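You operate a simulated robot arm through the tools that you are given. There is no shell and no other tool.

Carry out the task below with a simulated robot arm. There is one attempt and no reset: what you move stays moved.

TASK
Wax the middle of the beech board's top.
Fine: lay the lid beside the tin; pad back on its mat, lid back on the tin. A coat counts when it lies all over at full strength: go over it till it gets no stronger.

The check looks at the end state, three seconds after you hand in, the way a careful person would. Anything else that was tipped, shoved, dropped, spilled or broken makes it a failure. A push-on lid holds only when it is set on centred and level and pressed home; a screw cap is set on level and turned clockwise until tight.

THE ROBOT
A 6-joint arm with a two-finger parallel gripper, fixed in place. Base frame: the origin is on the floor under the middle of its stand, x ahead of it, y to its left, z up; the work surface is at about z = 0.9. Readings come in m, rad, newtons and seconds.
With the tool pointing down near the work surface it reaches from about 0.24 to 0.64 m from the base axis. Its first joint turns from -1.152 to 1.152 rad. Payload 2.7 kg.
The TCP is the grasp point between the finger pads, 0.023 m short of the fingertips. In the tool frame z runs along the fingers and y along their closing line. Largest opening 0.094 m; finger width 0.038, thickness 0.01; the body of the gripper, 0.054 by 0.096 m, starts 0.039 m behind the TCP.
Orientation is that of the tool frame in the base frame, as a unit quaternion [w, x, y, z]. With the fingers straight down and closing along the base's y, the tool's x points along the base's -x, its y along +y and its z along -z.

THE INTERFACE
- The arm moves only by the tool jog_arm. Its arguments are lists of equal length, an entry for each row: "gripper": the gripper command, from -1 (shut) to 1 (fully open), values between in proportion; "offset": the shift along the tool's x, y, z in units of 400 mm (1.0 is 400 mm), a list of three; "dr": the turn, a rotation vector about the tool's x, y, z in units of 120 degrees (1.0 is 120 degrees), a list of three. In form: {"gripper": [gripper, ...], "offset": [[tx, ty, tz], ...], "dr": [[ax, ay, az], ...]}. A call has 1 to 20 rows; each row is the pose to reach, as a shift and turn from the pose commanded when the call began, along the tool's axes at that moment. A call with a number of a shift or a turn outside -1 to 1 is refused whole. Rows are played at 5 a second. More than 0.05 m and 0.15 rad between two rows, or a gripper value outside its range, and nothing of the call is played. A pose out of reach is approached as far as the arm can. The call stops where the force on the tool passes 70 N (or 10 N more than at its start, if that is more) or the arm is blocked; 0.2 s more then pass. Each finger travels about 0.045 m/s and halts on what it meets, pressing with about 42 N; the grip force reading is that of the motor and also rises with nothing between the fingers. The clock runs only during rows and for 0.2 s after the last one: add rows that repeat a pose to give the fingers time. It gives the time, the measured TCP pose, the force on the tool (base axes), the opening and the grip force at its end, in the units of the frame above (readings bear some noise), with the torque about the TCP (base axes, N m) and any sound that the robot's microphone picked up.
- Cameras (640 x 400 px; columns grow to the right, rows downward): "scene" is fixed at [0.0737, -0.4274, 1.4141]; the picture's right is [0.80, -0.60, 0.00], its down [-0.28, -0.37, -0.88] and it looks along [0.53, 0.71, -0.47] (base axes); focal length 362 px, centre (320, 200). "wrist" rides on the gripper at [0.086, 0.016, -0.074] in the tool frame; the picture's right is [-0.18, 0.98, 0.00], its down [-0.58, -0.11, -0.81] and it looks along [-0.79, -0.15, 0.59] (tool axes); focal length 243 px, centre (320, 200). There is no depth. A picture from a camera that has moved, and an enlarged one, comes with that camera's place and axes in the base frame and with its lens.
- snapshot(camera): a new picture of that camera. The clock stands still meanwhile.
- zoom(camera, box): a new picture of the part [left, top, right, bottom] of that camera's present view, enlarged. The clock stands still meanwhile.
- job_done(): hands the job in; it is judged then, once.

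Nothing tells you positions but the pictures and the camera data. Unless the task says otherwise, let go and move clear before handing in.

The tools are called after "Emit:" by a JSON object that holds its "name" and its "arguments". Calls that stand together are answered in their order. jog_arm: Moves the arm, as the interface text tells. Its arguments: {"type":"object","properties":{"gripper":{"type":"array","items":{"type":"number"}},"offset":{"type":"array","items":{"type":"array","items":{"type":"number"}}},"dr":{"type":"array","items":{"type":"array","items":{"type":"number"}}}},"required":["gripper","offset","dr"]} The other tools are called the same way: snapshot (camera) takes a picture; zoom (camera, box) takes an enlarged picture of a part of a camera's view; job_done () hands the job in.

At the start:

```text
t: 0.0
position: [0.336, 0.1968, 1.2234]
ee_rot: [-0.001, 0.0, 1.0, 0.0]
force: [0.2, 0.5, 0.4]
wrist_torque: [0.01, 0.0, 0.02]
opening: 0.0938
grip_force: 0.0
```

scene: 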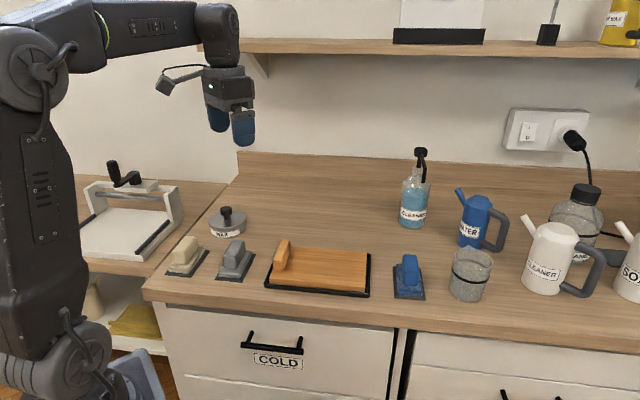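
wrist: 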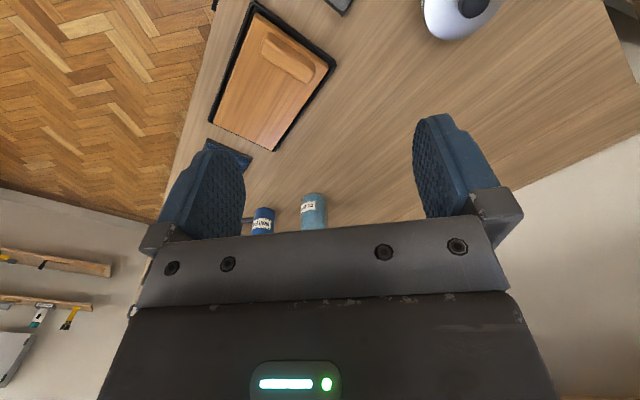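

I see a counter with a wax tin (knobbed lid), three pads on mats (cream, grey, blue), and a board in a black tray with a wooden handle or pad lying on it. I'll zoom in first to identify things before moving.

Emit:
{"name": "zoom", "arguments": {"camera": "scene", "box": [150, 190, 310, 300]}}

Emit:
{"name": "zoom", "arguments": {"camera": "scene", "box": [250, 220, 450, 310]}}

Emit:
{"name": "zoom", "arguments": {"camera": "scene", "box": [60, 140, 220, 280]}}

Emit:
{"name": "zoom", "arguments": {"camera": "wrist", "box": [180, 0, 520, 200]}}

```text
3.64 times, centred on (230, 245) of scene
camera zoom: at [0.0737, -0.4274, 1.4141], right [0.8, -0.6, 0.0], down [-0.28, -0.37, -0.88], along [0.53, 0.71, -0.47], focal length 1317 px, centre (647, 36)
```

zoom: 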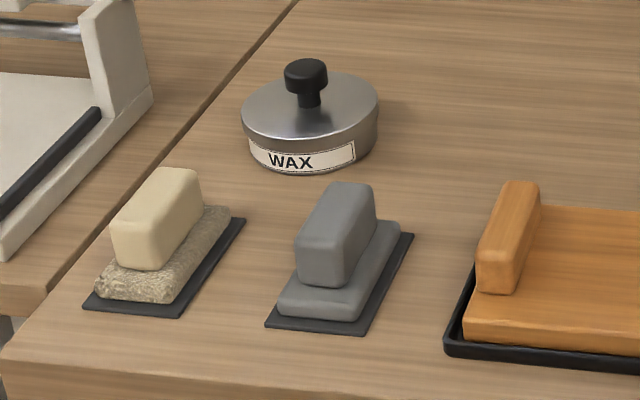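

```text
3.20 times, centred on (350, 265) of scene
camera zoom: at [0.0737, -0.4274, 1.4141], right [0.8, -0.6, 0.0], down [-0.28, -0.37, -0.88], along [0.53, 0.71, -0.47], focal length 1159 px, centre (224, -8)
```

zoom: 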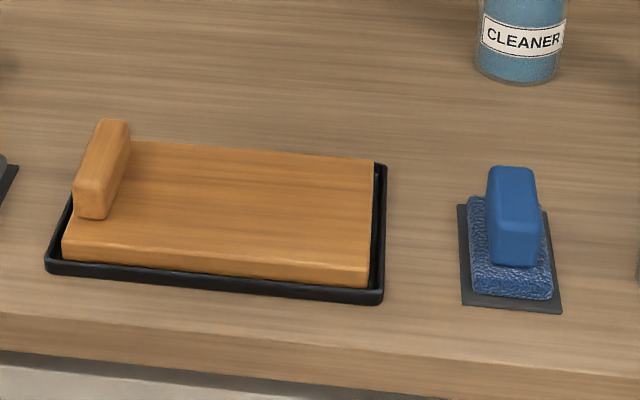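

```text
2.86 times, centred on (140, 210) of scene
camera zoom: at [0.0737, -0.4274, 1.4141], right [0.8, -0.6, 0.0], down [-0.28, -0.37, -0.88], along [0.53, 0.71, -0.47], focal length 1034 px, centre (834, 171)
```

zoom: 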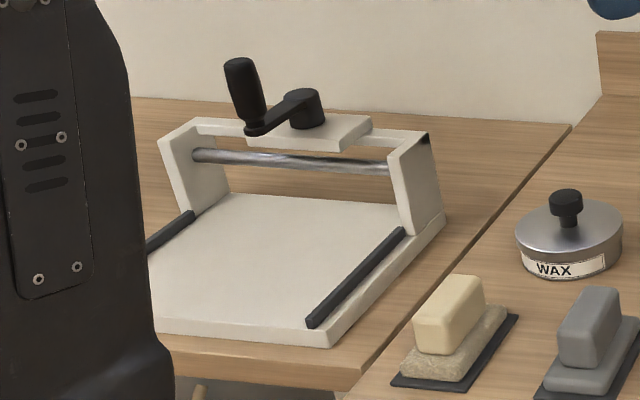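

```text
1.88 times, centred on (350, 100) of wrist
camera zoom: at [0.249, 0.2142, 1.2989], right [0.18, 0.98, 0.0], down [0.58, -0.11, 0.81], along [0.79, -0.15, -0.59], focal length 457 px, centre (264, 388)
```

zoom: 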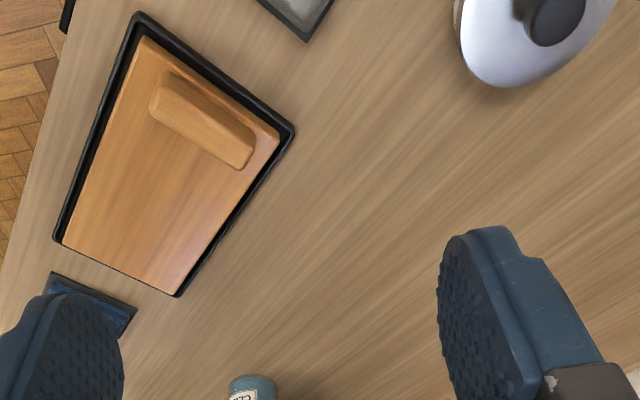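

The tin with the knobbed lid is near (0.36, 0.37). The cream pad is near (0.23, 0.29), grey near (0.31, 0.21) and blue near (0.58, -0.06). The board centre is near (0.45, 0.07), and everything is turned about 45°. I'll move the wrist camera for a close look at the left pads and the tin.

Emit:
{"name": "jog_arm", "arguments": {"gripper": [1, 1, 1, 1, 1, 1, 1, 1, 1, 1, 1, 1], "offset": [[0.018, -0.0315, 0.0256], [0.036, -0.063, 0.0512], [0.054, -0.0944, 0.0769], [0.0717, -0.1258, 0.1025], [0.0896, -0.1573, 0.1281], [0.1075, -0.1888, 0.1538], [0.1254, -0.2202, 0.1794], [0.1433, -0.2517, 0.205], [0.1613, -0.2831, 0.2306], [0.1792, -0.3146, 0.2563], [0.1971, -0.346, 0.2819], [0.215, -0.3775, 0.3075]], "dr": [[0, 0, -0.0625], [0, 0, -0.125], [0, 0, -0.1875], [0, 0, -0.25], [0, 0, -0.3125], [0, 0, -0.375], [0, 0, -0.4375], [0, 0, -0.5], [0, 0, -0.5625], [0, 0, -0.625], [0, 0, -0.6875], [0, 0, -0.75]]}}

```text
t: 2.6
position: [0.2502, 0.0458, 1.099]
ee_rot: [-0.001, 0.708, -0.706, 0.0]
force: [1.5, 1.2, -0.7]
wrist_torque: [-0.01, 0.02, 0.03]
opening: 0.0939
grip_force: 0.1
```

The arm is at (0.25, 0.046, 1.10) and yawed 90°. Next I look with both cameras.

Emit:
{"name": "snapshot", "arguments": {"camera": "wrist"}}

Emit:
{"name": "snapshot", "arguments": {"camera": "scene"}}

```text
taken
camera wrist: at [0.2334, -0.0402, 1.175], right [-0.98, 0.18, 0.0], down [0.11, 0.58, 0.81], along [0.15, 0.79, -0.59], focal length 243 px, centre (320, 200)
```

wrist: 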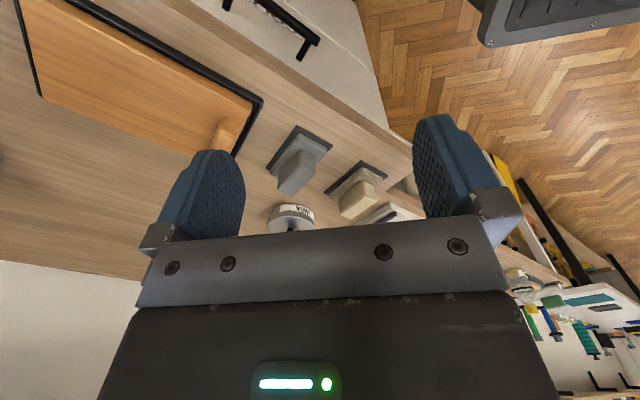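

```text
taken
```

scene: 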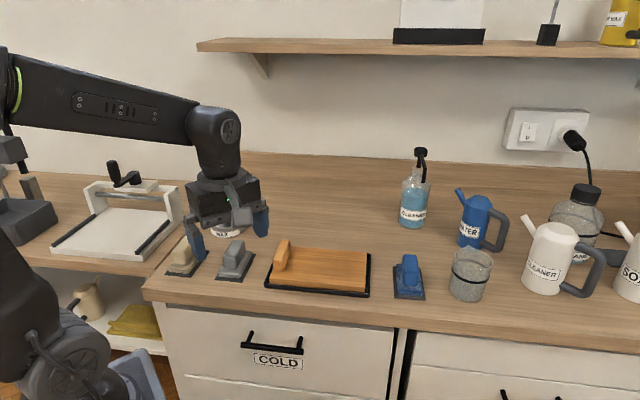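

Emit:
{"name": "zoom", "arguments": {"camera": "wrist", "box": [230, 110, 420, 240]}}

Emit:
{"name": "zoom", "arguments": {"camera": "scene", "box": [380, 240, 440, 310]}}

Emit:
{"name": "zoom", "arguments": {"camera": "scene", "box": [380, 0, 640, 120]}}

Emit:
{"name": "zoom", "arguments": {"camera": "scene", "box": [390, 130, 640, 310]}}

```text
3.08 times, centred on (325, 175) of wrist
camera zoom: at [0.2334, -0.0402, 1.175], right [-0.98, 0.18, 0.0], down [0.11, 0.58, 0.81], along [0.15, 0.79, -0.59], focal length 746 px, centre (305, 277)
```

zoom: 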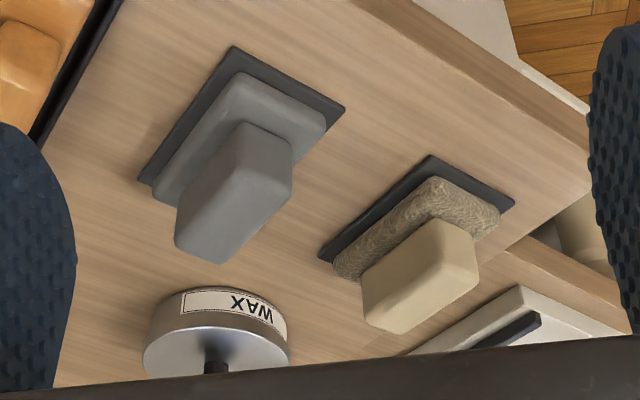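

```text
5.71 times, centred on (410, 275) of scene
camera zoom: at [0.0737, -0.4274, 1.4141], right [0.8, -0.6, 0.0], down [-0.28, -0.37, -0.88], along [0.53, 0.71, -0.47], focal length 2069 px, centre (-194, -229)
```

zoom: 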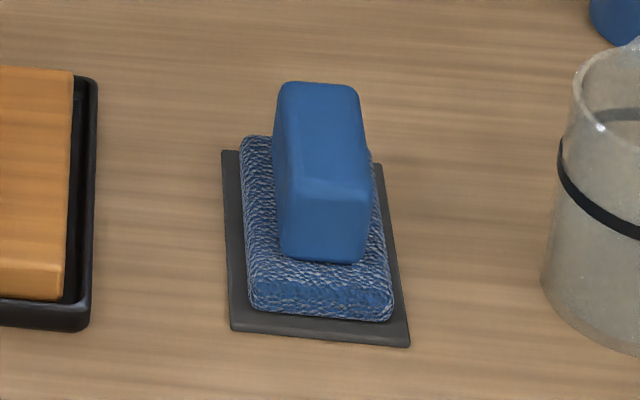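

```text
2.46 times, centred on (510, 60) of scene
camera zoom: at [0.0737, -0.4274, 1.4141], right [0.8, -0.6, 0.0], down [-0.28, -0.37, -0.88], along [0.53, 0.71, -0.47], focal length 891 px, centre (-148, 545)
```

zoom: 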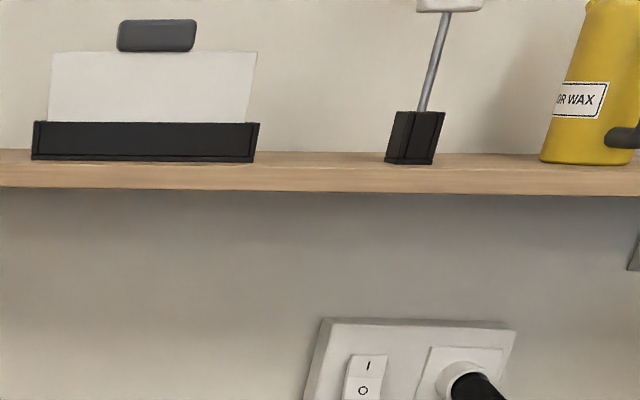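

```text
2.22 times, centred on (515, 220) of scene
camera zoom: at [0.0737, -0.4274, 1.4141], right [0.8, -0.6, 0.0], down [-0.28, -0.37, -0.88], along [0.53, 0.71, -0.47], focal length 805 px, centre (-113, 156)
```

zoom: 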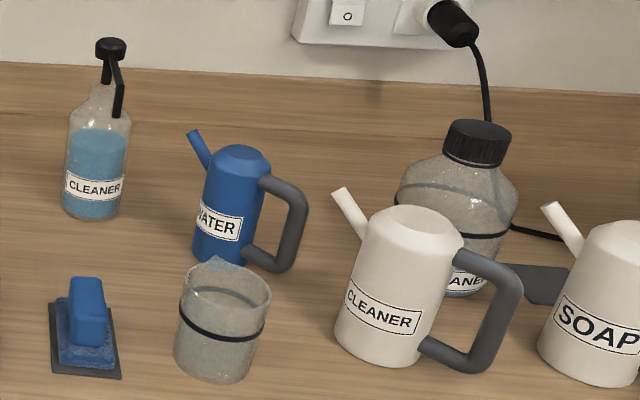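

I need to work out which pad is for wax, so I'll zoom tightly on the soles of all three.

Emit:
{"name": "zoom", "arguments": {"camera": "wrist", "box": [320, 150, 400, 220]}}

Emit:
{"name": "zoom", "arguments": {"camera": "wrist", "box": [260, 120, 340, 200]}}

Emit:
{"name": "zoom", "arguments": {"camera": "scene", "box": [165, 230, 215, 280]}}

Emit:
{"name": "zoom", "arguments": {"camera": "scene", "box": [210, 235, 260, 285]}}

```text
5.71 times, centred on (360, 185) of wrist
camera zoom: at [0.2334, -0.0402, 1.175], right [-0.98, 0.18, 0.0], down [0.11, 0.58, 0.81], along [0.15, 0.79, -0.59], focal length 1386 px, centre (91, 286)
```

zoom: 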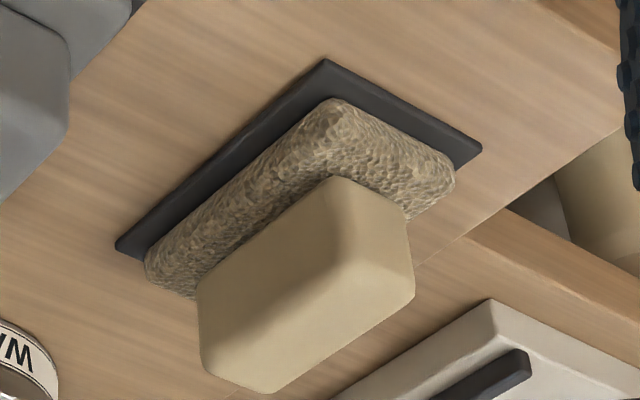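

```text
5.00 times, centred on (300, 160) of wrist
camera zoom: at [0.2334, -0.0402, 1.175], right [-0.98, 0.18, 0.0], down [0.11, 0.58, 0.81], along [0.15, 0.79, -0.59], focal length 1213 px, centre (420, 400)
```

zoom: 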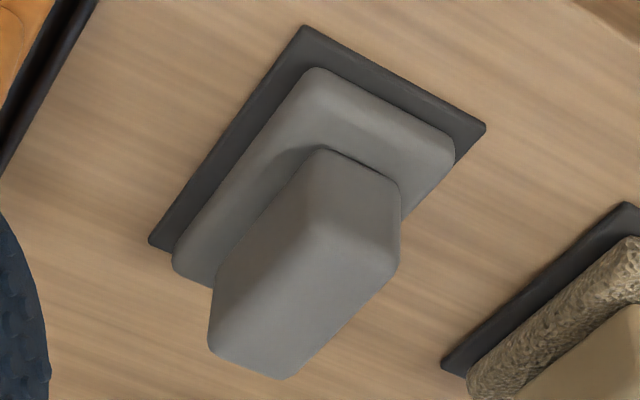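

```text
8.00 times, centred on (190, 255) of scene
camera zoom: at [0.0737, -0.4274, 1.4141], right [0.8, -0.6, 0.0], down [-0.28, -0.37, -0.88], along [0.53, 0.71, -0.47], focal length 2897 px, centre (1360, -240)
```

zoom: 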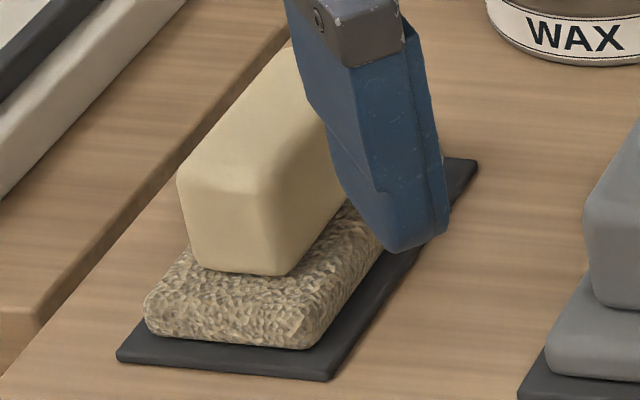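

```text
8.00 times, centred on (235, 260) of scene
camera zoom: at [0.0737, -0.4274, 1.4141], right [0.8, -0.6, 0.0], down [-0.28, -0.37, -0.88], along [0.53, 0.71, -0.47], focal length 2897 px, centre (1000, -280)
```

zoom: 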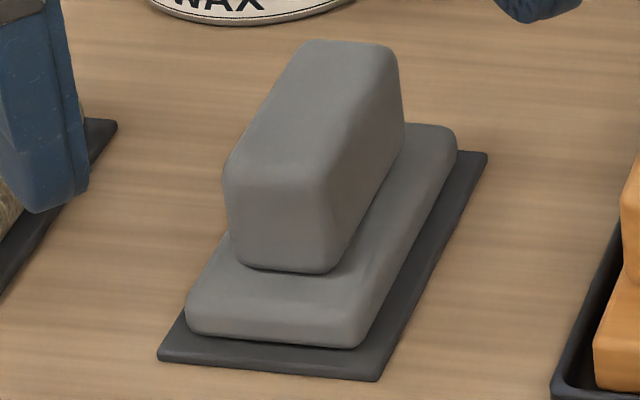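

The cream sole is mottled, the grey is smooth and the blue is woven. I'll zoom further to tell fleece, felt and scourer apart.

Emit:
{"name": "zoom", "arguments": {"camera": "scene", "box": [165, 258, 197, 278]}}

Emit:
{"name": "zoom", "arguments": {"camera": "scene", "box": [215, 262, 247, 282]}}

Emit:
{"name": "zoom", "arguments": {"camera": "scene", "box": [394, 278, 426, 298]}}

Emit:
{"name": "zoom", "arguments": {"camera": "scene", "box": [262, 235, 302, 275]}}

```text
16.00 times, centred on (181, 268) of scene
camera zoom: at [0.0737, -0.4274, 1.4141], right [0.8, -0.6, 0.0], down [-0.28, -0.37, -0.88], along [0.53, 0.71, -0.47], focal length 5793 px, centre (2544, -888)
```

zoom: 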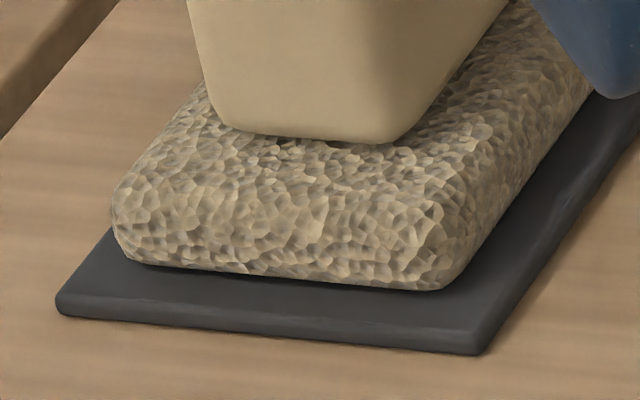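

```text
16.00 times, centred on (231, 272) of scene
camera zoom: at [0.0737, -0.4274, 1.4141], right [0.8, -0.6, 0.0], down [-0.28, -0.37, -0.88], along [0.53, 0.71, -0.47], focal length 5793 px, centre (1744, -952)
```

zoom: 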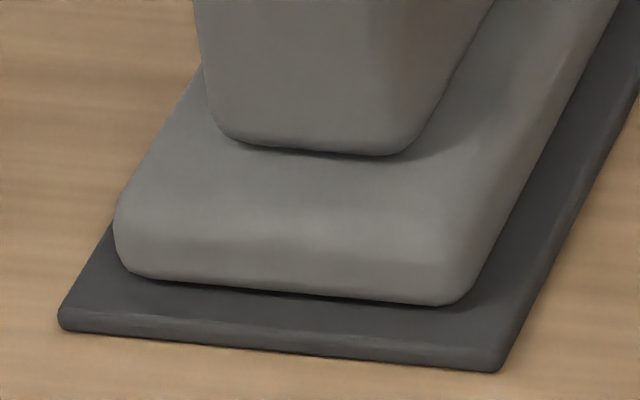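

```text
16.00 times, centred on (410, 288) of scene
camera zoom: at [0.0737, -0.4274, 1.4141], right [0.8, -0.6, 0.0], down [-0.28, -0.37, -0.88], along [0.53, 0.71, -0.47], focal length 5793 px, centre (-1120, -1208)
```

zoom: 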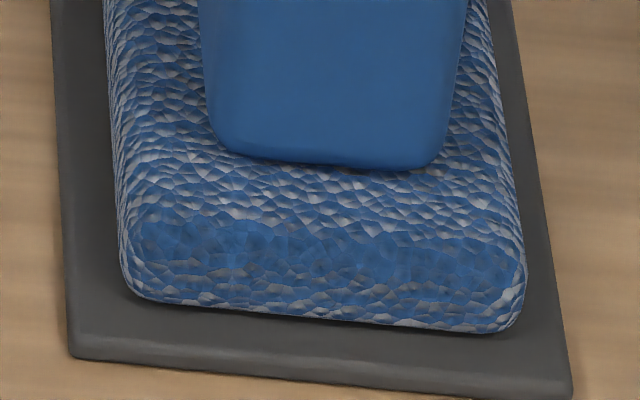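

```text
10.00 times, centred on (282, 255) of scene
camera zoom: at [0.0737, -0.4274, 1.4141], right [0.8, -0.6, 0.0], down [-0.28, -0.37, -0.88], along [0.53, 0.71, -0.47], focal length 3621 px, centre (700, -350)
```

zoom: 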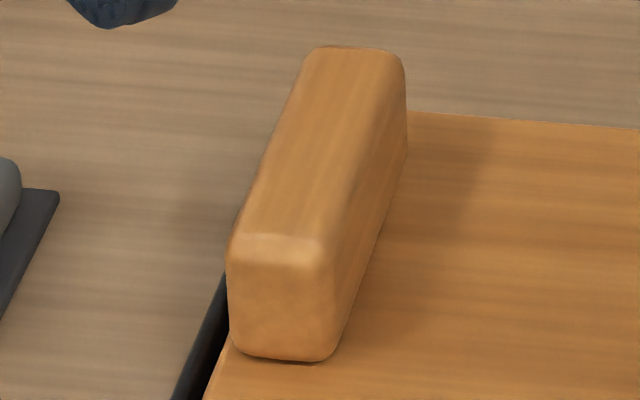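

I take the cream pad, with its soft fleece sole, to be the likely wax applicator. The blue one sits with the cleaning gear, and the grey one is smooth. I'll check this later. First I move above the tin near (0.366, 0.362) for a close look at the lid.

Emit:
{"name": "jog_arm", "arguments": {"gripper": [1, 1, 1, 1, 1, 1, 1, 1, 1, 1], "offset": [[-0.079, -0.029, 0.0], [-0.158, -0.058, 0.0], [-0.237, -0.087, 0.0], [-0.316, -0.116, 0.0], [-0.395, -0.145, 0.02], [-0.474, -0.174, 0.04], [-0.553, -0.203, 0.06], [-0.632, -0.232, 0.08], [-0.711, -0.261, 0.1], [-0.79, -0.29, 0.1225]], "dr": [[0, 0, 0.0375], [0, 0, 0.075], [0, 0, 0.1125], [0, 0, 0.15], [0, 0, 0.1875], [0, 0, 0.225], [0, 0, 0.2625], [0, 0, 0.3], [0, 0, 0.3375], [0, 0, 0.375]]}}

Emit:
{"name": "snapshot", "arguments": {"camera": "wrist"}}

Emit:
{"name": "snapshot", "arguments": {"camera": "scene"}}

```text
t: 4.8
position: [0.3665, 0.3644, 1.0515]
ee_rot: [0.0, -0.382, 0.924, 0.0]
force: [0.3, -0.6, -1.8]
wrist_torque: [-0.04, 0.04, -0.01]
opening: 0.0939
grip_force: 0.1
```

```text
taken
camera wrist: at [0.2926, 0.3145, 1.127], right [-0.56, 0.83, 0.0], down [0.49, 0.33, 0.81], along [0.67, 0.45, -0.59], focal length 243 px, centre (320, 200)
```

wrist: 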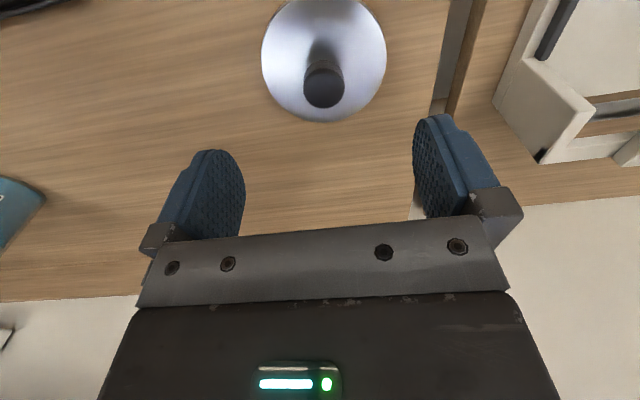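

```text
taken
```

scene: 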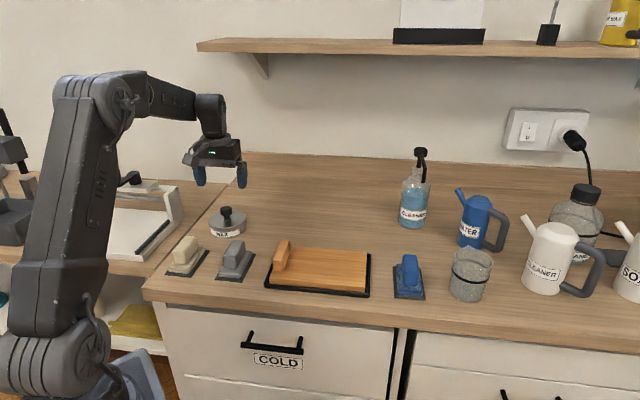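

Emit:
{"name": "zoom", "arguments": {"camera": "wrist", "box": [240, 0, 410, 130]}}

Emit:
{"name": "zoom", "arguments": {"camera": "scene", "box": [200, 200, 256, 240]}}

Emit:
{"name": "zoom", "arguments": {"camera": "scene", "box": [255, 230, 380, 305]}}

```text
3.08 times, centred on (325, 65) of wrist
camera zoom: at [0.2926, 0.3145, 1.127], right [-0.56, 0.83, 0.0], down [0.49, 0.33, 0.81], along [0.67, 0.45, -0.59], focal length 746 px, centre (305, 615)
```

zoom: 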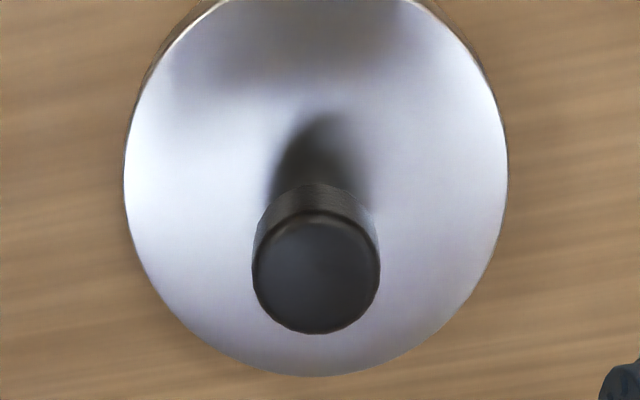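

```text
10.00 times, centred on (228, 220) of scene
camera zoom: at [0.0737, -0.4274, 1.4141], right [0.8, -0.6, 0.0], down [-0.28, -0.37, -0.88], along [0.53, 0.71, -0.47], focal length 3621 px, centre (1240, 0)
```

zoom: 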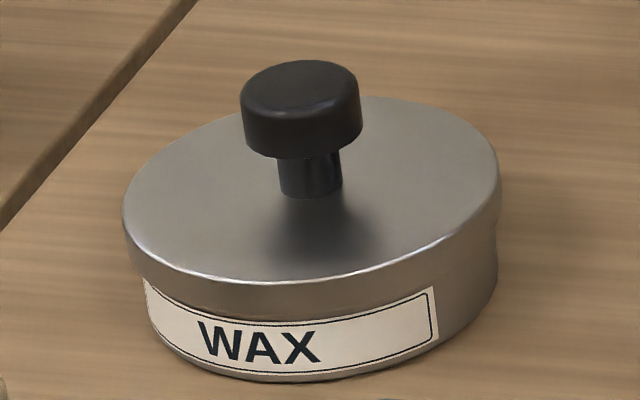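

```text
5.12 times, centred on (318, 268) of scene
camera zoom: at [0.0737, -0.4274, 1.4141], right [0.8, -0.6, 0.0], down [-0.28, -0.37, -0.88], along [0.53, 0.71, -0.47], focal length 1854 px, centre (333, -146)
```

zoom: 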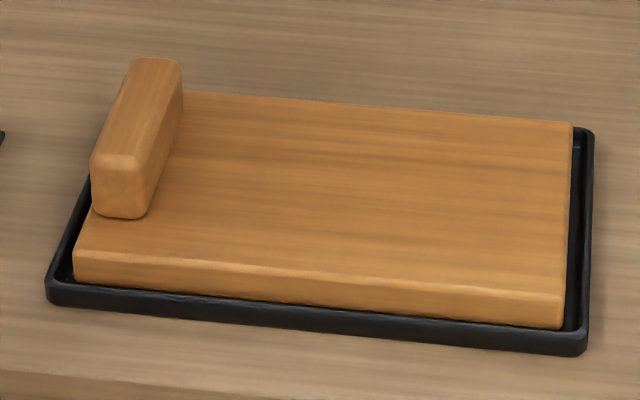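

The tin has a slip-over lid, about 0.096 m across with its top near z = 0.931, and a knob 30 mm across with its top near 0.961. I descend over the knob with a slight correction and check before gripping.

Emit:
{"name": "jog_arm", "arguments": {"gripper": [1, 1, 1, 1, 1], "offset": [[-0.002, 0.002, 0.04], [-0.004, 0.004, 0.08], [-0.006, 0.005, 0.12], [-0.0075, 0.005, 0.16], [-0.0075, 0.005, 0.19]], "dr": [[0, 0, 0], [0, 0, 0], [0, 0, 0], [0, 0, 0], [0, 0, 0]]}}

Emit:
{"name": "snapshot", "arguments": {"camera": "wrist"}}

Emit:
{"name": "zoom", "arguments": {"camera": "scene", "box": [170, 160, 290, 240]}}

```text
t: 6.0
position: [0.3656, 0.3665, 0.9745]
ee_rot: [0.001, -0.383, 0.924, 0.0]
force: [0.1, 0.5, 0.9]
wrist_torque: [0.01, -0.01, 0.01]
opening: 0.0942
grip_force: 0.1
```

```text
taken
camera wrist: at [0.2928, 0.3173, 1.0507], right [-0.57, 0.82, 0.0], down [0.49, 0.33, 0.81], along [0.67, 0.46, -0.59], focal length 243 px, centre (320, 200)
```

wrist: 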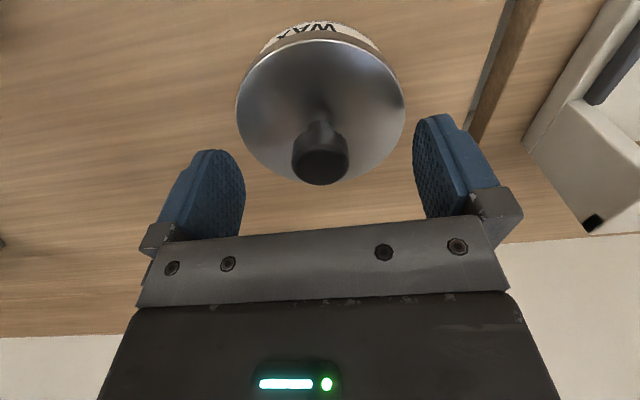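

```text
5.00 times, centred on (230, 200) of scene
camera zoom: at [0.0737, -0.4274, 1.4141], right [0.8, -0.6, 0.0], down [-0.28, -0.37, -0.88], along [0.53, 0.71, -0.47], focal length 1810 px, centre (770, 200)
```

zoom: 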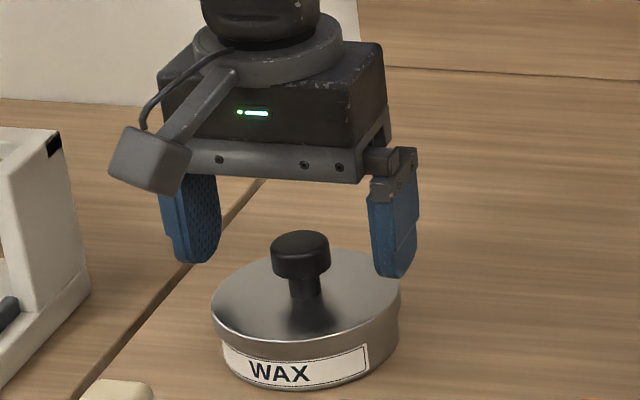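

The knob sits exactly where the TCP axis projects in the wrist view. I lower to z of about 0.957 and close on the knob.

Emit:
{"name": "jog_arm", "arguments": {"gripper": [1, 1, 1, -1, -1, -1, -1, -1, -1, -1], "offset": [[0, 0, 0.022], [0, 0, 0.044], [0, 0, 0.044], [0, 0, 0.044], [0, 0, 0.044], [0, 0, 0.044], [0, 0, 0.044], [0, 0, 0.044], [0, 0, 0.044], [0, 0, 0.044]], "dr": [[0, 0, 0], [0, 0, 0], [0, 0, 0], [0, 0, 0], [0, 0, 0], [0, 0, 0], [0, 0, 0], [0, 0, 0], [0, 0, 0], [0, 0, 0]]}}

Emit:
{"name": "zoom", "arguments": {"camera": "scene", "box": [170, 160, 290, 240]}}

```text
t: 8.2
position: [0.3673, 0.3646, 0.9573]
ee_rot: [0.0, -0.382, 0.924, 0.0]
force: [-0.3, 0.1, 0.0]
wrist_torque: [0.0, 0.03, 0.04]
opening: 0.028
grip_force: 41.8
heard: snap
```

```text
5.00 times, centred on (230, 200) of scene
camera zoom: at [0.0737, -0.4274, 1.4141], right [0.8, -0.6, 0.0], down [-0.28, -0.37, -0.88], along [0.53, 0.71, -0.47], focal length 1810 px, centre (770, 200)
```

zoom: 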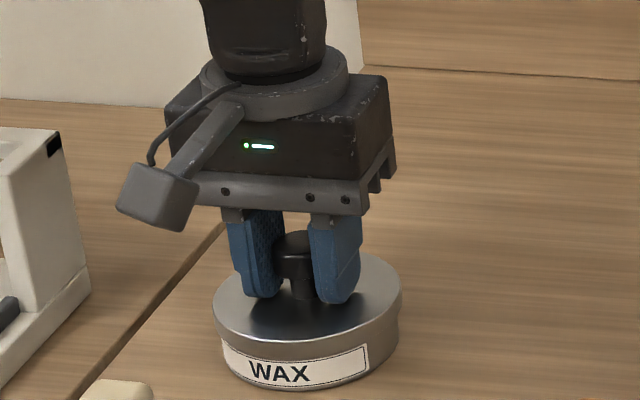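

The knob is gripped at 28 mm opening, and a "snap" was heard. I lift gently in small steps and check whether the lid comes off without the tin.

Emit:
{"name": "jog_arm", "arguments": {"gripper": [-1, -1, -1, -1, -1], "offset": [[0, 0, -0.005], [0, 0, -0.01], [0, 0, -0.015], [0, 0, -0.02], [0, 0, -0.025]], "dr": [[0, 0, 0], [0, 0, 0], [0, 0, 0], [0, 0, 0], [0, 0, 0]]}}

Emit:
{"name": "zoom", "arguments": {"camera": "scene", "box": [170, 160, 290, 240]}}

```text
t: 9.4
position: [0.3662, 0.3665, 0.9672]
ee_rot: [0.0, -0.383, 0.924, 0.0]
force: [-0.5, -0.1, -0.8]
wrist_torque: [0.01, 0.02, 0.02]
opening: 0.0279
grip_force: 42.2
```

```text
5.00 times, centred on (230, 200) of scene
camera zoom: at [0.0737, -0.4274, 1.4141], right [0.8, -0.6, 0.0], down [-0.28, -0.37, -0.88], along [0.53, 0.71, -0.47], focal length 1810 px, centre (770, 200)
```

zoom: 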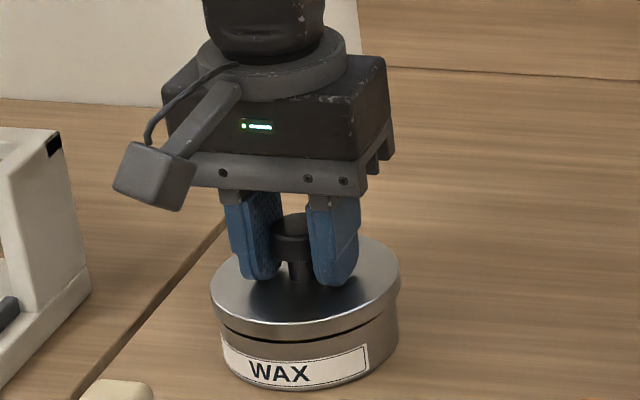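

The lid is lifting free and the tin stays put. I raise it, carry it about 0.13 m to the right of the tin, and lower it to just above the counter.

Emit:
{"name": "jog_arm", "arguments": {"gripper": [-1, -1, -1, -1, -1, -1, -1, -1, -1, -1, -1, -1], "offset": [[0, 0, -0.04], [0, 0, -0.09], [0, 0, -0.15], [-0.002, -0.06, -0.15], [-0.004, -0.13, -0.15], [-0.006, -0.2, -0.15], [-0.008, -0.27, -0.15], [-0.009, -0.3235, -0.15], [-0.009, -0.3235, -0.09], [-0.009, -0.3235, -0.03], [-0.009, -0.3235, 0.02], [-0.009, -0.3235, 0.045]], "dr": [[0, 0, 0], [0, 0, 0], [0, 0, 0], [0, 0, 0], [0, 0, 0], [0, 0, 0], [0, 0, 0], [0, 0, 0], [0, 0, 0], [0, 0, 0], [0, 0, 0], [0, 0, 0]]}}

Emit:
{"name": "zoom", "arguments": {"camera": "scene", "box": [190, 150, 350, 260]}}

Emit:
{"name": "snapshot", "arguments": {"camera": "wrist"}}

```text
t: 12.0
position: [0.4603, 0.2757, 0.9479]
ee_rot: [0.0, -0.382, 0.924, 0.0]
force: [-0.2, -0.5, -0.4]
wrist_torque: [-0.03, -0.02, -0.02]
opening: 0.0281
grip_force: 42.3
```

```text
3.64 times, centred on (270, 205) of scene
camera zoom: at [0.0737, -0.4274, 1.4141], right [0.8, -0.6, 0.0], down [-0.28, -0.37, -0.88], along [0.53, 0.71, -0.47], focal length 1317 px, centre (502, 182)
```

zoom: 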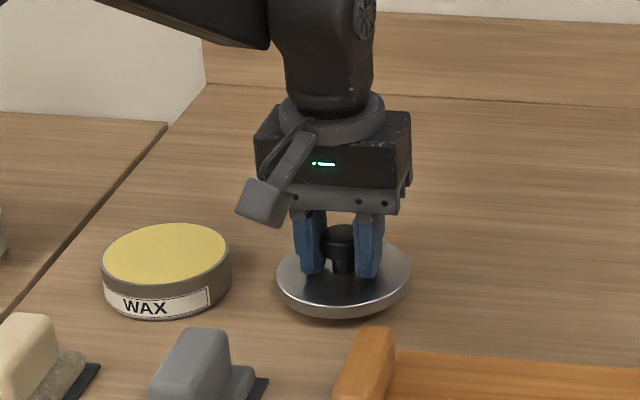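

```text
taken
camera wrist: at [0.3879, 0.2278, 1.0247], right [-0.57, 0.82, 0.0], down [0.49, 0.33, 0.81], along [0.67, 0.46, -0.59], focal length 243 px, centre (320, 200)
```

wrist: 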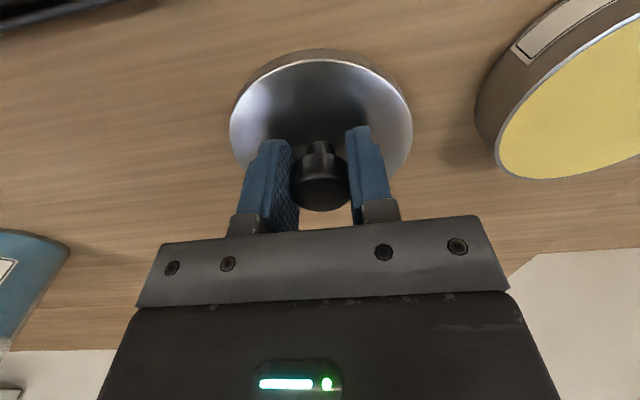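

The tin is open with pale-yellow wax almost flush to the rim, and the lid hovers just above the counter. I lower it gently until I feel contact.

Emit:
{"name": "jog_arm", "arguments": {"gripper": [-1, -1, -1, -1], "offset": [[0, 0, 0.006], [0, 0, 0.012], [0, 0, 0.018], [0, 0, 0.022]], "dr": [[0, 0, 0], [0, 0, 0], [0, 0, 0], [0, 0, 0]]}}

Emit:
{"name": "zoom", "arguments": {"camera": "scene", "box": [240, 190, 310, 240]}}

```text
t: 13.0
position: [0.4602, 0.2765, 0.9402]
ee_rot: [0.001, -0.383, 0.924, 0.0]
force: [0.1, -0.8, 0.1]
wrist_torque: [0.03, -0.02, -0.03]
opening: 0.028
grip_force: 41.9
```

```text
8.00 times, centred on (275, 215) of scene
camera zoom: at [0.0737, -0.4274, 1.4141], right [0.8, -0.6, 0.0], down [-0.28, -0.37, -0.88], along [0.53, 0.71, -0.47], focal length 2897 px, centre (680, 80)
```

zoom: 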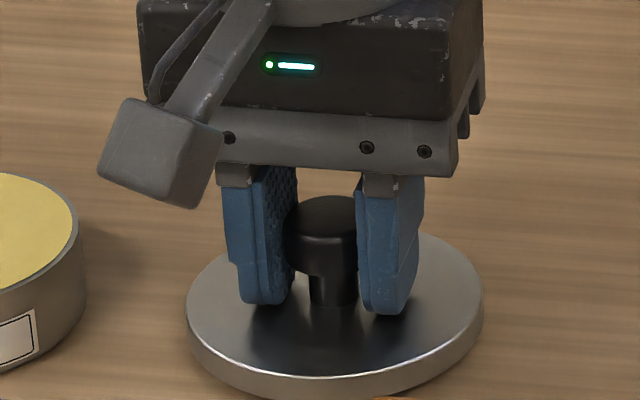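

There is no contact yet at z of 0.940, so I continue down in small steps.

Emit:
{"name": "jog_arm", "arguments": {"gripper": [-1, -1, -1, -1], "offset": [[0, 0, 0.003], [0, 0, 0.006], [0, 0, 0.009], [0, 0, 0.012]], "dr": [[0, 0, 0], [0, 0, 0], [0, 0, 0], [0, 0, 0]]}}

Emit:
{"name": "zoom", "arguments": {"camera": "scene", "box": [240, 200, 310, 250]}}

```text
t: 14.0
position: [0.4607, 0.2768, 0.9353]
ee_rot: [0.001, -0.382, 0.924, 0.0]
force: [0.4, -0.7, -1.1]
wrist_torque: [0.03, -0.01, 0.01]
opening: 0.0278
grip_force: 42.1
```

```text
8.00 times, centred on (275, 225) of scene
camera zoom: at [0.0737, -0.4274, 1.4141], right [0.8, -0.6, 0.0], down [-0.28, -0.37, -0.88], along [0.53, 0.71, -0.47], focal length 2897 px, centre (680, 0)
```

zoom: 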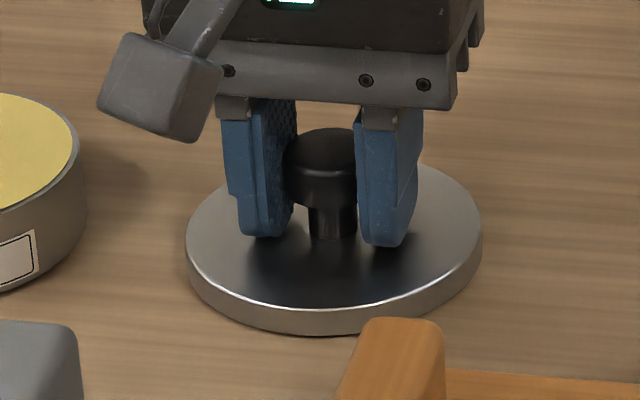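

The lid looks to be right at the counter, so I go a touch further to confirm contact.

Emit:
{"name": "jog_arm", "arguments": {"gripper": [-1, -1, -1, -1], "offset": [[0, 0, 0.0025], [0, 0, 0.005], [0, 0, 0.0075], [0, 0, 0.01]], "dr": [[0, 0, 0], [0, 0, 0], [0, 0, 0], [0, 0, 0]]}}

Emit:
{"name": "zoom", "arguments": {"camera": "scene", "box": [240, 200, 310, 250]}}

```text
t: 15.0
position: [0.461, 0.2765, 0.9344]
ee_rot: [0.002, -0.384, 0.923, 0.0]
force: [-5.9, -2.9, 19.6]
wrist_torque: [-0.29, 0.3, -0.03]
opening: 0.0277
grip_force: 42.6
```

```text
8.00 times, centred on (275, 225) of scene
camera zoom: at [0.0733, -0.4277, 1.414], right [0.8, -0.6, 0.0], down [-0.28, -0.37, -0.88], along [0.53, 0.71, -0.47], focal length 2897 px, centre (680, 0)
```

zoom: 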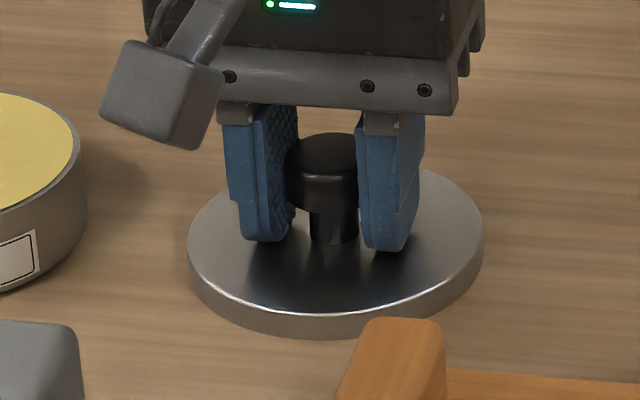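

Contact is confirmed at z of about 0.9345. I relax the pressure, open partly and lift away.

Emit:
{"name": "jog_arm", "arguments": {"gripper": [-1, -1, 0.3, 0.3, 0.3, 0.3, 0.3, 0.3, 0.3], "offset": [[0, 0, -0.004], [0, 0, -0.0085], [0, 0, -0.0085], [0, 0, -0.0085], [0, 0, -0.0085], [0, 0, -0.0085], [0, 0, -0.06], [0, 0, -0.16], [0, 0, -0.25]], "dr": [[0, 0, 0], [0, 0, 0], [0, 0, 0], [0, 0, 0], [0, 0, 0], [0, 0, 0], [0, 0, 0], [0, 0, 0], [0, 0, 0]]}}

Emit:
{"name": "snapshot", "arguments": {"camera": "scene"}}

Emit:
{"name": "zoom", "arguments": {"camera": "scene", "box": [160, 190, 320, 290]}}

```text
t: 17.0
position: [0.4594, 0.2778, 1.0305]
ee_rot: [0.0, -0.383, 0.924, 0.0]
force: [0.0, 0.2, -0.4]
wrist_torque: [0.04, 0.01, -0.02]
opening: 0.061
grip_force: 0.1
```

```text
taken
```

scene: 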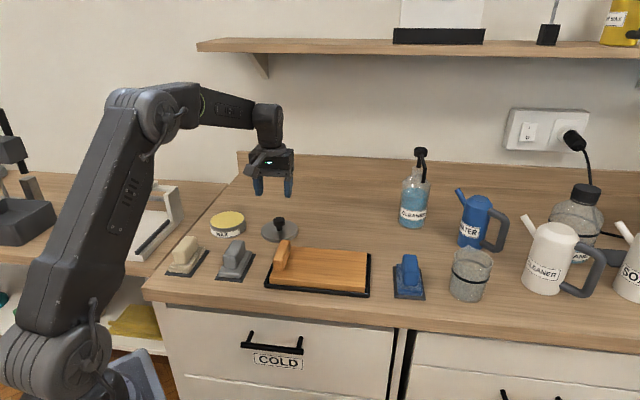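

```text
4.00 times, centred on (240, 240) of scene
camera zoom: at [0.0737, -0.4274, 1.4141], right [0.8, -0.6, 0.0], down [-0.28, -0.37, -0.88], along [0.53, 0.71, -0.47], focal length 1448 px, centre (640, 40)
```

zoom: 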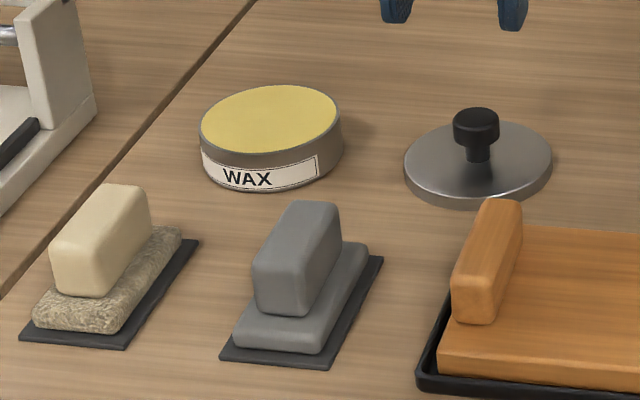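

The lid rests flat beside the tin. Before choosing a pad, I look at the pads once more at high magnification without the arm in the way.

Emit:
{"name": "zoom", "arguments": {"camera": "scene", "box": [164, 230, 212, 280]}}

Emit:
{"name": "zoom", "arguments": {"camera": "scene", "box": [218, 268, 234, 280]}}

Emit:
{"name": "zoom", "arguments": {"camera": "scene", "box": [168, 264, 184, 276]}}

Emit:
{"name": "zoom", "arguments": {"camera": "scene", "box": [398, 284, 414, 296]}}

```text
8.00 times, centred on (188, 255) of scene
camera zoom: at [0.0737, -0.4274, 1.4141], right [0.8, -0.6, 0.0], down [-0.28, -0.37, -0.88], along [0.53, 0.71, -0.47], focal length 2897 px, centre (1376, -240)
```

zoom: 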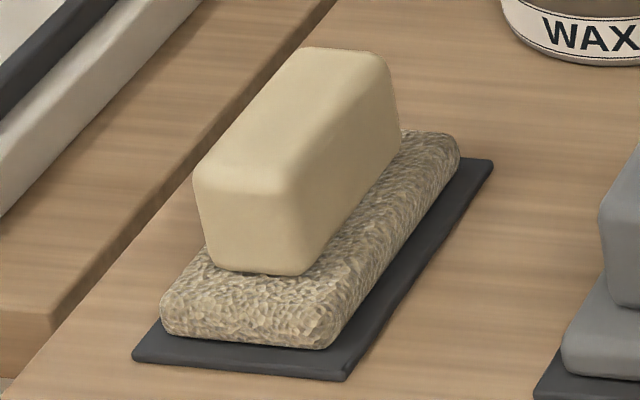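

```text
16.00 times, centred on (226, 274) of scene
camera zoom: at [0.0737, -0.4274, 1.4141], right [0.8, -0.6, 0.0], down [-0.28, -0.37, -0.88], along [0.53, 0.71, -0.47], focal length 5793 px, centre (1824, -984)
```

zoom: 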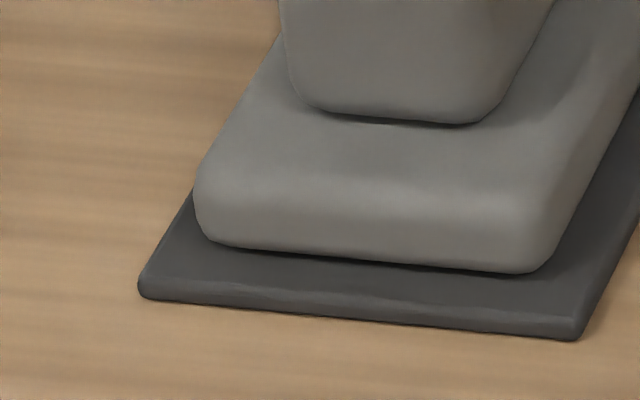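

```text
16.00 times, centred on (176, 270) of scene
camera zoom: at [0.0737, -0.4274, 1.4141], right [0.8, -0.6, 0.0], down [-0.28, -0.37, -0.88], along [0.53, 0.71, -0.47], focal length 5793 px, centre (2624, -920)
```

zoom: 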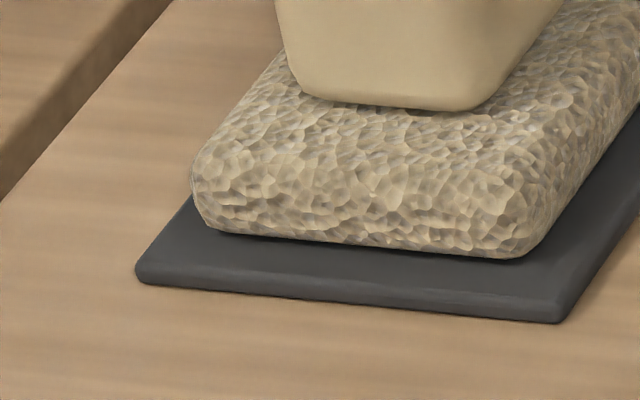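

```text
16.00 times, centred on (406, 290) of scene
camera zoom: at [0.0737, -0.4274, 1.4141], right [0.8, -0.6, 0.0], down [-0.28, -0.37, -0.88], along [0.53, 0.71, -0.47], focal length 5793 px, centre (-1056, -1240)
```

zoom: 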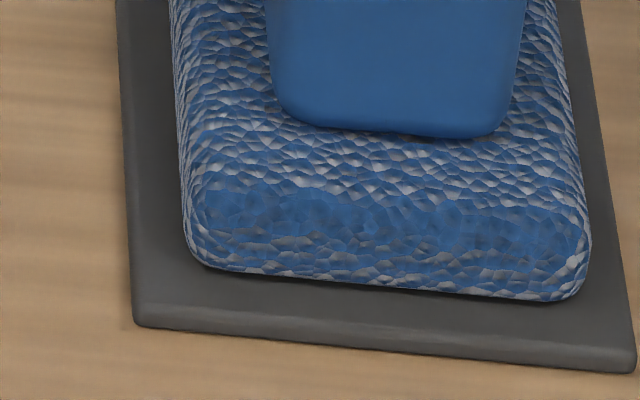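

I choose the cream fleece pad. Its mat centre is near (0.232, 0.290) with a long axis of about 45.5°, and its handle top is near z = 0.948. I move above it and verify alignment.

Emit:
{"name": "jog_arm", "arguments": {"gripper": [0.3, 0.5, 1, 1, 1, 1, 1], "offset": [[0.06, 0.07, -0.02], [0.127, 0.141, -0.02], [0.19, 0.21, -0.02], [0.254, 0.282, -0.02], [0.318, 0.353, 0.0], [0.3815, 0.4232, 0.02], [0.3815, 0.4232, 0.04]], "dr": [[0, 0, 0], [0, 0, 0], [0, 0, 0], [0, 0, 0], [0, 0, 0], [0, 0, -0.004], [0, 0, -0.004]]}}

Emit:
{"name": "snapshot", "arguments": {"camera": "wrist"}}

Emit:
{"name": "snapshot", "arguments": {"camera": "scene"}}

```text
t: 18.6
position: [0.233, 0.2899, 1.0161]
ee_rot: [0.001, -0.387, 0.922, 0.0]
force: [-0.1, 0.0, -0.1]
wrist_torque: [-0.01, 0.0, 0.0]
opening: 0.0941
grip_force: 0.0
```

```text
taken
camera wrist: at [0.1597, 0.2397, 1.0916], right [-0.57, 0.82, 0.0], down [0.49, 0.34, 0.81], along [0.66, 0.46, -0.59], focal length 243 px, centre (320, 200)
```

wrist: 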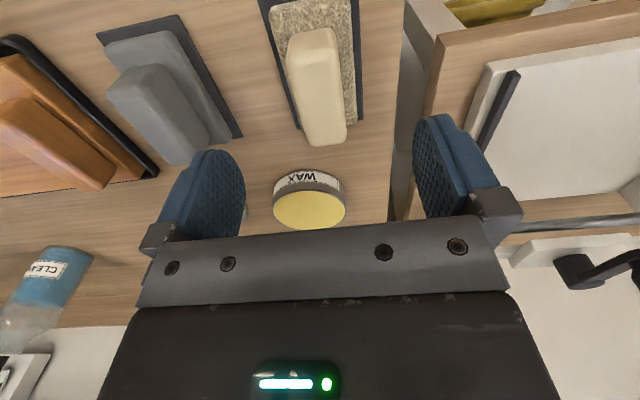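

```text
taken
```

scene: 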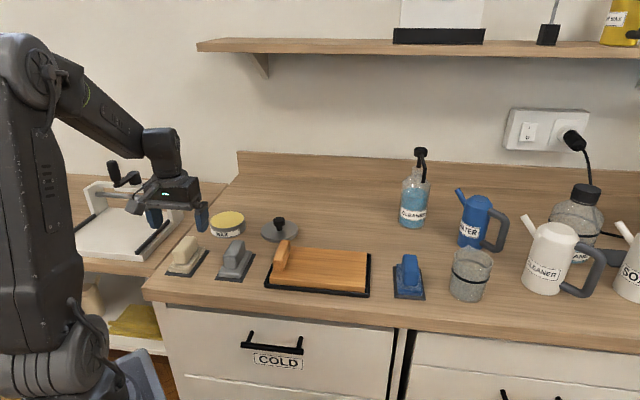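

I zoom on the handle in the wrist view to check centring and yaw.

Emit:
{"name": "zoom", "arguments": {"camera": "wrist", "box": [240, 0, 400, 160]}}

```text
2.50 times, centred on (320, 80) of wrist
camera zoom: at [0.1597, 0.2397, 1.0916], right [-0.57, 0.82, 0.0], down [0.49, 0.34, 0.81], along [0.66, 0.46, -0.59], focal length 606 px, centre (320, 500)
```

zoom: 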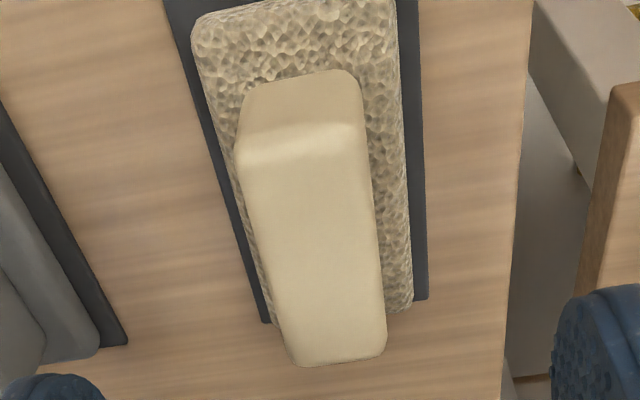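

The handle is centred within about 4 mm. I descend to z of about 0.945 and grip it.

Emit:
{"name": "jog_arm", "arguments": {"gripper": [1, 1, 1, 1, 1, -1, -1, -1, -1, -1, -1, -1], "offset": [[-0.004, 0, 0.05], [-0.008, 0, 0.1], [-0.008, 0, 0.15], [-0.008, 0, 0.178], [-0.008, 0, 0.178], [-0.008, 0, 0.178], [-0.008, 0, 0.178], [-0.008, 0, 0.178], [-0.008, 0, 0.178], [-0.008, 0, 0.178], [-0.008, 0, 0.178], [-0.008, 0, 0.178]], "dr": [[0, 0, 0.003], [0, 0, 0.006], [0, 0, 0.006], [0, 0, 0.006], [0, 0, 0.006], [0, 0, 0.006], [0, 0, 0.006], [0, 0, 0.006], [0, 0, 0.006], [0, 0, 0.006], [0, 0, 0.006], [0, 0, 0.006]]}}

Emit:
{"name": "zoom", "arguments": {"camera": "scene", "box": [140, 200, 260, 290]}}

```text
t: 21.2
position: [0.2359, 0.2924, 0.9439]
ee_rot: [-0.001, -0.381, 0.925, 0.002]
force: [0.0, 0.3, -0.4]
wrist_torque: [0.03, -0.01, 0.02]
opening: 0.0293
grip_force: 41.9
```

```text
4.44 times, centred on (200, 245) of scene
camera zoom: at [0.0737, -0.4274, 1.4141], right [0.8, -0.6, 0.0], down [-0.28, -0.37, -0.88], along [0.53, 0.71, -0.47], focal length 1609 px, centre (853, 0)
```

zoom: 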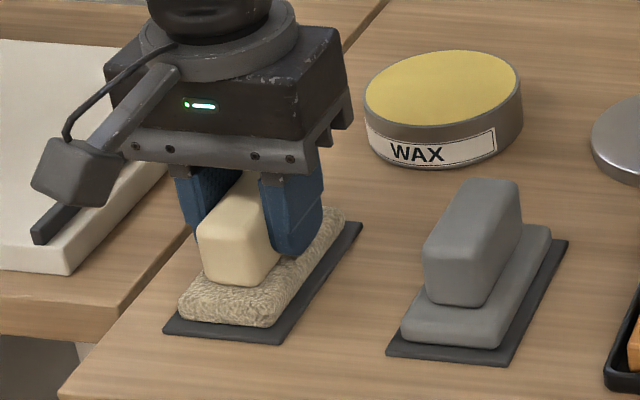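

The cream pad is gripped at 29 mm opening. I lift it straight up, move to open air, and tilt it to inspect the underside with the scene camera before using it.

Emit:
{"name": "jog_arm", "arguments": {"gripper": [-1, -1, -1, -1, -1, -1, -1, -1, -1, -1, -1, -1, -1, -1], "offset": [[0, 0, -0.06], [0, 0, -0.16], [0, 0, -0.26], [-0.007, -0.09, -0.36], [-0.014, -0.18, -0.44], [-0.021, -0.276, -0.515], [-0.021, -0.276, -0.515], [-0.021, -0.276, -0.515], [-0.021, -0.276, -0.515], [-0.021, -0.276, -0.515], [-0.021, -0.276, -0.515], [-0.021, -0.276, -0.515], [-0.021, -0.276, -0.515], [-0.021, -0.276, -0.515]], "dr": [[0, 0, 0], [0, 0, 0], [0, 0, 0], [0, 0, 0], [0, 0, 0], [0, 0, 0], [0.034, 0.052, 0], [0.068, 0.104, 0], [0.102, 0.155, 0], [0.137, 0.207, 0], [0.171, 0.259, 0], [0.205, 0.311, 0], [0.239, 0.362, 0], [0.273, 0.414, 0]]}}

Emit:
{"name": "snapshot", "arguments": {"camera": "scene"}}

```text
refused: row 4 steps farther than a row can; nothing moved
```

```text
taken
```

scene: 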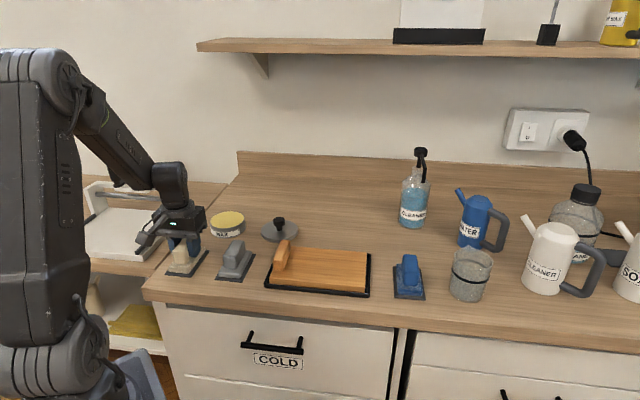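

The call was refused because one row stepped slightly too far, and nothing moved. I use finer steps for the same lift and tilt.

Emit:
{"name": "jog_arm", "arguments": {"gripper": [-1, -1, -1, -1, -1, -1, -1, -1, -1, -1, -1, -1, -1, -1, -1, -1], "offset": [[0, 0, -0.04], [0, 0, -0.12], [0, 0, -0.2], [0, 0, -0.28], [-0.005, -0.07, -0.34], [-0.01, -0.14, -0.4], [-0.016, -0.21, -0.46], [-0.021, -0.276, -0.515], [-0.021, -0.276, -0.515], [-0.021, -0.276, -0.515], [-0.021, -0.276, -0.515], [-0.021, -0.276, -0.515], [-0.021, -0.276, -0.515], [-0.021, -0.276, -0.515], [-0.021, -0.276, -0.515], [-0.021, -0.276, -0.515]], "dr": [[0, 0, 0], [0, 0, 0], [0, 0, 0], [0, 0, 0], [0, 0, 0], [0, 0, 0], [0, 0, 0], [0, 0, 0], [0.034, 0.052, 0], [0.068, 0.104, 0], [0.102, 0.155, 0], [0.137, 0.207, 0], [0.171, 0.259, 0], [0.205, 0.311, 0], [0.239, 0.362, 0], [0.273, 0.414, 0]]}}

Emit:
{"name": "snapshot", "arguments": {"camera": "scene"}}

```text
t: 24.6
position: [0.3168, 0.1971, 1.1227]
ee_rot: [-0.277, -0.331, 0.802, -0.412]
force: [-0.8, -0.2, 0.8]
wrist_torque: [0.01, 0.02, 0.02]
opening: 0.0291
grip_force: 41.9
out of reach, approached as far as the arm can: row 15, 16
```

```text
taken
```

scene: 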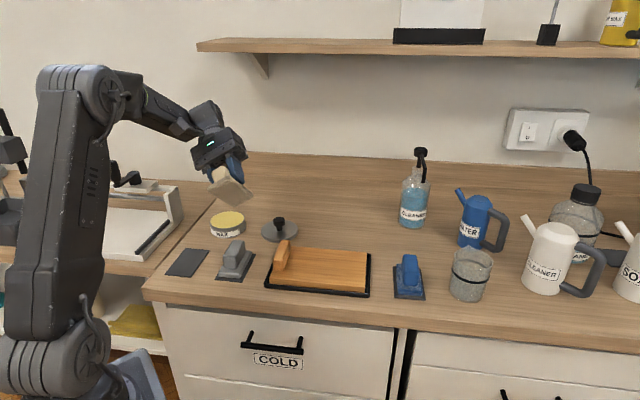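

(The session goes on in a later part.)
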